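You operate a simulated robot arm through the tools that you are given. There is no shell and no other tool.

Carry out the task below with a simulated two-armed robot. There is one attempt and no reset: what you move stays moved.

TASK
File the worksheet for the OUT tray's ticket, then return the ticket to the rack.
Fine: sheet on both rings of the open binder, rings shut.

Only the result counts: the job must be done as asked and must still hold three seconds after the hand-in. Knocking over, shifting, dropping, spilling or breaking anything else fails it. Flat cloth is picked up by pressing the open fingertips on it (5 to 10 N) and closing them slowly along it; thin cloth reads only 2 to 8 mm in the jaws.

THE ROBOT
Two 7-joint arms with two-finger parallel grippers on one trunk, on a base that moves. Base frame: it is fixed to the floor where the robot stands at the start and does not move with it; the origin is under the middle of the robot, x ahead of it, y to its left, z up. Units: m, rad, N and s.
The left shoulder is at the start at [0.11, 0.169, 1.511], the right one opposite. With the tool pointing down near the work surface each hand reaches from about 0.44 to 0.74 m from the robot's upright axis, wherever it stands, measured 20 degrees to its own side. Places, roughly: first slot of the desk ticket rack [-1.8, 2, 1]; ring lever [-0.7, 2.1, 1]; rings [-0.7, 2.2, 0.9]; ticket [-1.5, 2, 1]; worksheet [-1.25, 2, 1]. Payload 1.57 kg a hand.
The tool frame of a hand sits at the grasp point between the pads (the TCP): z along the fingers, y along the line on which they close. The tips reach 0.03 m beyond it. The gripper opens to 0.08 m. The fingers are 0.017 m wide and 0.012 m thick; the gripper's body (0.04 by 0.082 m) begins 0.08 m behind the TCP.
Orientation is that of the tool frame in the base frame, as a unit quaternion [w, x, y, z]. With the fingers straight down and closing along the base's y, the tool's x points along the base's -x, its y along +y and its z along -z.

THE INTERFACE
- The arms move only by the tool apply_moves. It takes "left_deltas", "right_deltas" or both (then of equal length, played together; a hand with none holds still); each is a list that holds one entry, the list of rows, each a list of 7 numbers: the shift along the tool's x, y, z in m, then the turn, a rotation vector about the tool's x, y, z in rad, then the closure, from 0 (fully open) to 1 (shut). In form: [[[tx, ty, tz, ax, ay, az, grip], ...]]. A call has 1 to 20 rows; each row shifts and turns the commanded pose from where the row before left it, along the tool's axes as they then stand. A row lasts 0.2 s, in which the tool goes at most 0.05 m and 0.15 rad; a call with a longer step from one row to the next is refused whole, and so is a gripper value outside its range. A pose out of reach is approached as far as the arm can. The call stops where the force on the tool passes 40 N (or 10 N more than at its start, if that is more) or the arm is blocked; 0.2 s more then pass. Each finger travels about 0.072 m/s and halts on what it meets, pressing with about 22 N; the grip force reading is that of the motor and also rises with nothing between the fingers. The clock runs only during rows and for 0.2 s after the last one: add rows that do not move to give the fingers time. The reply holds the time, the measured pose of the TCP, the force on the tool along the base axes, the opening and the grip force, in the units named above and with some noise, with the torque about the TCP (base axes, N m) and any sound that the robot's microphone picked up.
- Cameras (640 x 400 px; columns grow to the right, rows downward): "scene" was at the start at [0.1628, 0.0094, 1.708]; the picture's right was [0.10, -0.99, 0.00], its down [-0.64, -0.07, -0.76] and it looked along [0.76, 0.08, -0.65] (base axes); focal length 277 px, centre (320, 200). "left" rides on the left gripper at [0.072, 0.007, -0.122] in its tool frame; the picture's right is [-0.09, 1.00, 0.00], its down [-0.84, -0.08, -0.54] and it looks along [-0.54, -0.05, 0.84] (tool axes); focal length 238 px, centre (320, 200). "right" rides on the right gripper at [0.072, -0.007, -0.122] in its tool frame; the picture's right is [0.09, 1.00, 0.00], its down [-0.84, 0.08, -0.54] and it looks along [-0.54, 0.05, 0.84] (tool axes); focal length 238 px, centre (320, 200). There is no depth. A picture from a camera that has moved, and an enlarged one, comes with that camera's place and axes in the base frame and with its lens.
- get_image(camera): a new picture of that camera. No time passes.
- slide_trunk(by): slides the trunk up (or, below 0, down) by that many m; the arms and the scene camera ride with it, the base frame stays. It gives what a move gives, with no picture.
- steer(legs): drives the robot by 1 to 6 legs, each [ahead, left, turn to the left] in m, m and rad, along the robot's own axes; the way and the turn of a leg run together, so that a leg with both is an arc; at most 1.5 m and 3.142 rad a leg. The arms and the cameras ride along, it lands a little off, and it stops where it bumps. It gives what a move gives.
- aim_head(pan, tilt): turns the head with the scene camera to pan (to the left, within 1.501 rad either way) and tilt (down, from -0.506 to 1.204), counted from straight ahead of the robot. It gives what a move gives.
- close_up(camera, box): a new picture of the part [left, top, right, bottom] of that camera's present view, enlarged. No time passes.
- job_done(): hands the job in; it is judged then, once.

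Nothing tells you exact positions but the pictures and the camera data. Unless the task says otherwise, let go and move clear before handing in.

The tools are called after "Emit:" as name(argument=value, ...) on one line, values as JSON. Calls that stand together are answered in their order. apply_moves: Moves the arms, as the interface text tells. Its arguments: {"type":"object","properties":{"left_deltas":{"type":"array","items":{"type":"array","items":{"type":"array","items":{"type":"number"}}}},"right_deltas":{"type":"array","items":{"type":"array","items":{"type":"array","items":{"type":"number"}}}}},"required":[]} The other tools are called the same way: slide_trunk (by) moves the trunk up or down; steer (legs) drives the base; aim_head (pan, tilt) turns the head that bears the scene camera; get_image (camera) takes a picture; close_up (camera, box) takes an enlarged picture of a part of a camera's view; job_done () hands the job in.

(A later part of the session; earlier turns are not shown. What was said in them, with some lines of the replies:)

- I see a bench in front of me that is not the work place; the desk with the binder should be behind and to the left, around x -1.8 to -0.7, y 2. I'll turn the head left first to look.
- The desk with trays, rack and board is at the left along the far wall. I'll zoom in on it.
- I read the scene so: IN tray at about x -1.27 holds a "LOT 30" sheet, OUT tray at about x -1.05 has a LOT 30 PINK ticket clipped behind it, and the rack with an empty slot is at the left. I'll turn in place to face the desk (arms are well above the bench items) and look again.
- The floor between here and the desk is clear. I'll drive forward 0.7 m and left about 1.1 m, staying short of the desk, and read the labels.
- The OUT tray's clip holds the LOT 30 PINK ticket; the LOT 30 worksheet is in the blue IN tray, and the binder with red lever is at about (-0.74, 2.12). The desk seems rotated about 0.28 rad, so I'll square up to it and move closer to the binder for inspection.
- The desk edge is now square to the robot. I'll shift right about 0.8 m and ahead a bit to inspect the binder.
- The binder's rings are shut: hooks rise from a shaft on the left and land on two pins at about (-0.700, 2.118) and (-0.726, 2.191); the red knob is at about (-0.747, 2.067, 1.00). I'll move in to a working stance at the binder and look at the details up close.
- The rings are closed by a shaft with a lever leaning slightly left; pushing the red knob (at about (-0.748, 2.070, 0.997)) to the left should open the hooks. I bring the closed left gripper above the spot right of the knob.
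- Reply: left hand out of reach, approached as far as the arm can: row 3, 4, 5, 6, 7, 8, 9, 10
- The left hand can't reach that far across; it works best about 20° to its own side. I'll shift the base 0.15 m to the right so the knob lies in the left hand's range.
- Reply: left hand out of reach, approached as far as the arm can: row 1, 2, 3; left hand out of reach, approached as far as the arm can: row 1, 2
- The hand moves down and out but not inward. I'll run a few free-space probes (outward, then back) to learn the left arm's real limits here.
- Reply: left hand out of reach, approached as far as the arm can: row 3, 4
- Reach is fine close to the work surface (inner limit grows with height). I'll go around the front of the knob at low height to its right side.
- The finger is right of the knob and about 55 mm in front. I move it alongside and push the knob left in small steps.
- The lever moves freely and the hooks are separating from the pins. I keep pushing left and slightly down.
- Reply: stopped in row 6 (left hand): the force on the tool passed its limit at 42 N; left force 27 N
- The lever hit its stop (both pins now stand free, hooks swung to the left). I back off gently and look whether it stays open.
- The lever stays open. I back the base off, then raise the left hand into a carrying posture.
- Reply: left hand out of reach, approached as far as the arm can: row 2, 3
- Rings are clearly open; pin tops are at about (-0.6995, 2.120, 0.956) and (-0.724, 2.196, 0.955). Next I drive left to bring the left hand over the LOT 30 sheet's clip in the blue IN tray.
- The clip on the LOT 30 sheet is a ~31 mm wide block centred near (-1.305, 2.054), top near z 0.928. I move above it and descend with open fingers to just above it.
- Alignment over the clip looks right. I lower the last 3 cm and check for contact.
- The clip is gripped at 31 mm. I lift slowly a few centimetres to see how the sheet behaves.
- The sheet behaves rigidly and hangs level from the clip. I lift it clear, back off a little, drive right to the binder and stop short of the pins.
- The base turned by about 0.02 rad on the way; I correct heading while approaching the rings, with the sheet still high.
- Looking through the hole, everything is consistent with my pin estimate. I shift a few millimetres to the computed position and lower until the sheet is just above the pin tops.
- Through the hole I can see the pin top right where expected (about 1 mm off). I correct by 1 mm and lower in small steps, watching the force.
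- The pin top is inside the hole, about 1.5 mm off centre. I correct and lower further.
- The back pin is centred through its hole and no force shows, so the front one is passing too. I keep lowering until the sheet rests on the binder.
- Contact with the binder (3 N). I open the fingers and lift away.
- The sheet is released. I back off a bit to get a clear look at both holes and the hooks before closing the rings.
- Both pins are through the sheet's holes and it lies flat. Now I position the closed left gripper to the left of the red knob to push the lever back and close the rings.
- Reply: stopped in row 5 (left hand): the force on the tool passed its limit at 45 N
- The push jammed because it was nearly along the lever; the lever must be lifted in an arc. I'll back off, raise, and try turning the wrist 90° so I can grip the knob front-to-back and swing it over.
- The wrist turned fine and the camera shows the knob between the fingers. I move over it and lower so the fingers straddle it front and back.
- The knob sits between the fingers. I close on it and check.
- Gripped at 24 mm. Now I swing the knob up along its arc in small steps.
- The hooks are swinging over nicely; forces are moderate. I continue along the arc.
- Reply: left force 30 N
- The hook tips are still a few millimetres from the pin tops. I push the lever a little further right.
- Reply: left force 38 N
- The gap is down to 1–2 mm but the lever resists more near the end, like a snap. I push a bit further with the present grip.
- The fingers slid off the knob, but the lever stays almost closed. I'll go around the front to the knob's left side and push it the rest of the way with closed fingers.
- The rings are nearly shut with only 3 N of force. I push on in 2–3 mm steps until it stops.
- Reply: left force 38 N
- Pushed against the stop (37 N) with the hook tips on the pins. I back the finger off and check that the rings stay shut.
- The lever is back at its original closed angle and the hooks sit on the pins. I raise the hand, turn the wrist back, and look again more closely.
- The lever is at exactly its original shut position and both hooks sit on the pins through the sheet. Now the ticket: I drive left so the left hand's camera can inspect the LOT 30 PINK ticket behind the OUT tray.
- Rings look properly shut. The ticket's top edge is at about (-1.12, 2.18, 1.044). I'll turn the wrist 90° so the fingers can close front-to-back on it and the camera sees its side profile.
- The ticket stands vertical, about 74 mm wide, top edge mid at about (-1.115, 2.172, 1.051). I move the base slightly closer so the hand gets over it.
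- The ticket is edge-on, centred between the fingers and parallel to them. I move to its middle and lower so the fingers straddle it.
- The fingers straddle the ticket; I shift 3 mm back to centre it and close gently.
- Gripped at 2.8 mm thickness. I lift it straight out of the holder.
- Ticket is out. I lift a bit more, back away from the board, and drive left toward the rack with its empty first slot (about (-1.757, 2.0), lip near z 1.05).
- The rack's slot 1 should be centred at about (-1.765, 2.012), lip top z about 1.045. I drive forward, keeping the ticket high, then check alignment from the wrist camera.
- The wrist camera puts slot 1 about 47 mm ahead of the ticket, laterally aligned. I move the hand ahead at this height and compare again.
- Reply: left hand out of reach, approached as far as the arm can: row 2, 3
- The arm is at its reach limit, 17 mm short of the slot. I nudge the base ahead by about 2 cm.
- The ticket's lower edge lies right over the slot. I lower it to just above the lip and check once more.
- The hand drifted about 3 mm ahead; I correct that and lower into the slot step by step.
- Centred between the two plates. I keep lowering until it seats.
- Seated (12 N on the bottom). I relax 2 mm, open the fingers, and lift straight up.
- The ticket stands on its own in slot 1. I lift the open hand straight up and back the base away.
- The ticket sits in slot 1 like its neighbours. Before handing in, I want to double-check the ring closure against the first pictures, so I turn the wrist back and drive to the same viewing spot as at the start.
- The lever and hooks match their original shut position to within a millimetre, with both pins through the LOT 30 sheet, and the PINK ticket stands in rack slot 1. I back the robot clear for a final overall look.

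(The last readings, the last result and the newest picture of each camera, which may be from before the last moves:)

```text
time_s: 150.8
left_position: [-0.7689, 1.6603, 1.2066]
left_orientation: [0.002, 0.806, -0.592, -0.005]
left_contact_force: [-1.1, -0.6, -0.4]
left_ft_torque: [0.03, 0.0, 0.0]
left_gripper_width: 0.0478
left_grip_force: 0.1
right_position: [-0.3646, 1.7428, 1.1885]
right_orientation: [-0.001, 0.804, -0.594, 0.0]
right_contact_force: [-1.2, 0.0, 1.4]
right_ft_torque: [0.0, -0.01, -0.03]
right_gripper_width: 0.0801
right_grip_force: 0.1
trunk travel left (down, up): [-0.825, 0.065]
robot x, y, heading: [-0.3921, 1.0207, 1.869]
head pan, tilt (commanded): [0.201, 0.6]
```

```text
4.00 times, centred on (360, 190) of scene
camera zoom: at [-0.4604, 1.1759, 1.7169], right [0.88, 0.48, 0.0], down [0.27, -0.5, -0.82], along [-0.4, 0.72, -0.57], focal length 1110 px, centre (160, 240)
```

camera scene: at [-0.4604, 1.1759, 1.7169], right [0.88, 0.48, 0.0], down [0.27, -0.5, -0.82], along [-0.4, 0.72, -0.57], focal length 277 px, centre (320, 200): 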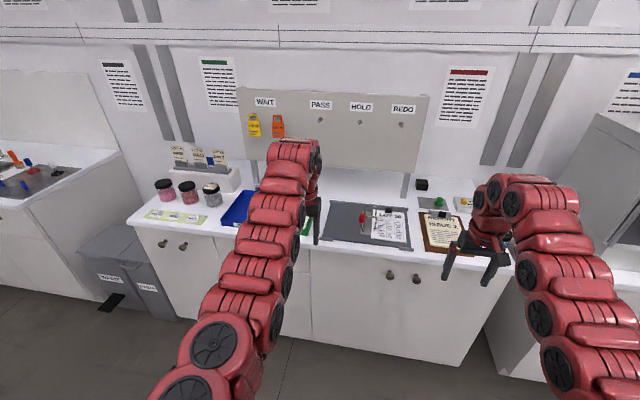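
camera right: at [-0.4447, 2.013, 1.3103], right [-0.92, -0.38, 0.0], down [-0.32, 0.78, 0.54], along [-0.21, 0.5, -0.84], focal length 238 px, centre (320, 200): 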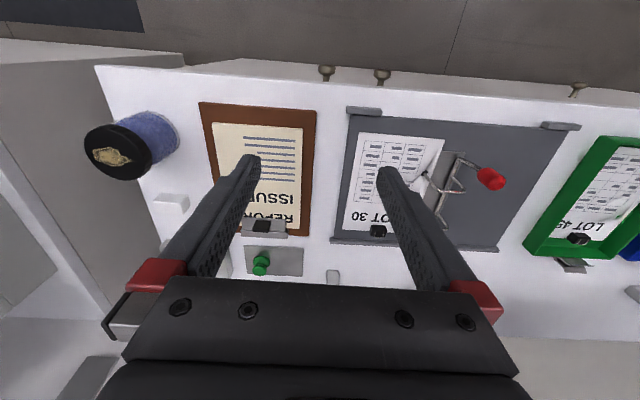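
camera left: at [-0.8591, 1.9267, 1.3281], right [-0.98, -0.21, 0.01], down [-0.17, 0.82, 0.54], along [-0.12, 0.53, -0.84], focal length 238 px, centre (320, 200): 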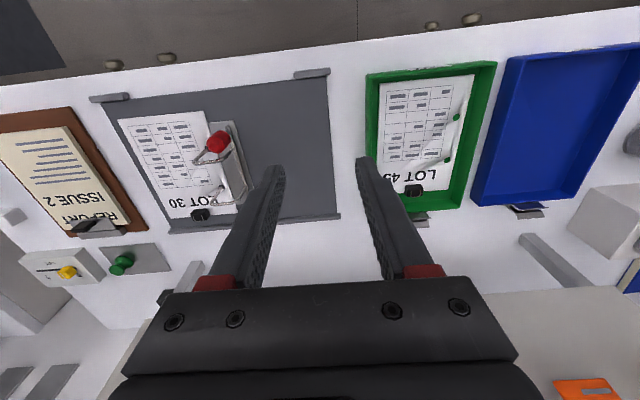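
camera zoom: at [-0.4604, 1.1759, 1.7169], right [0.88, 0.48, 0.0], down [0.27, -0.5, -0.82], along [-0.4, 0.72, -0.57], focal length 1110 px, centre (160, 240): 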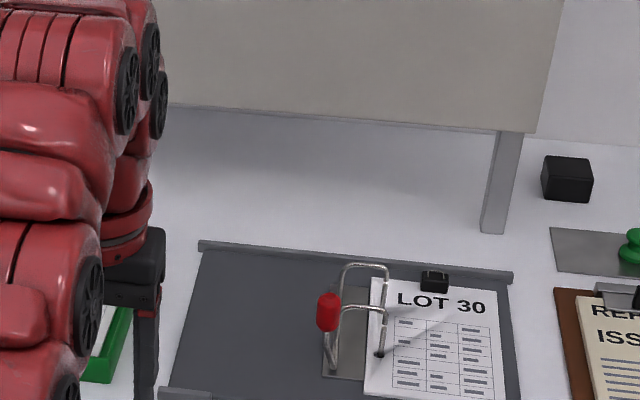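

The LOT 30 sheet is on both pins with the rings shut, and the LOT 30 PINK ticket stands in the rack's first slot. Nothing else looks moved and both hands are empty and clear, so I hand in the job.

Emit:
job_done()

```text
The job is handed in.
```

The LOT 30 worksheet is filed in the open binder and the LOT 30 PINK ticket is back in the rack. The job is handed in; I haven't been shown a verdict.

- **Which sheet:** the ticket clipped behind the OUT tray was LOT 30 PINK. Its worksheet was lying in the IN tray, so I took that one and left the LOT 45 sheet in the OUT tray where it was.
- **Binder:** both rings pass through the sheet's two holes, and the lever is back at its original shut position to within about a millimetre. A hairline gap shows where each ring closes. The start pictures seem to show a similar one, but I couldn't confirm it's exactly the same.
- **Ticket:** it stands on its own in the rack's empty first slot, level with the RED and GREY tickets.
- **Everything else:** nothing else looked moved in the last pictures, and both hands are empty and clear of the desk.
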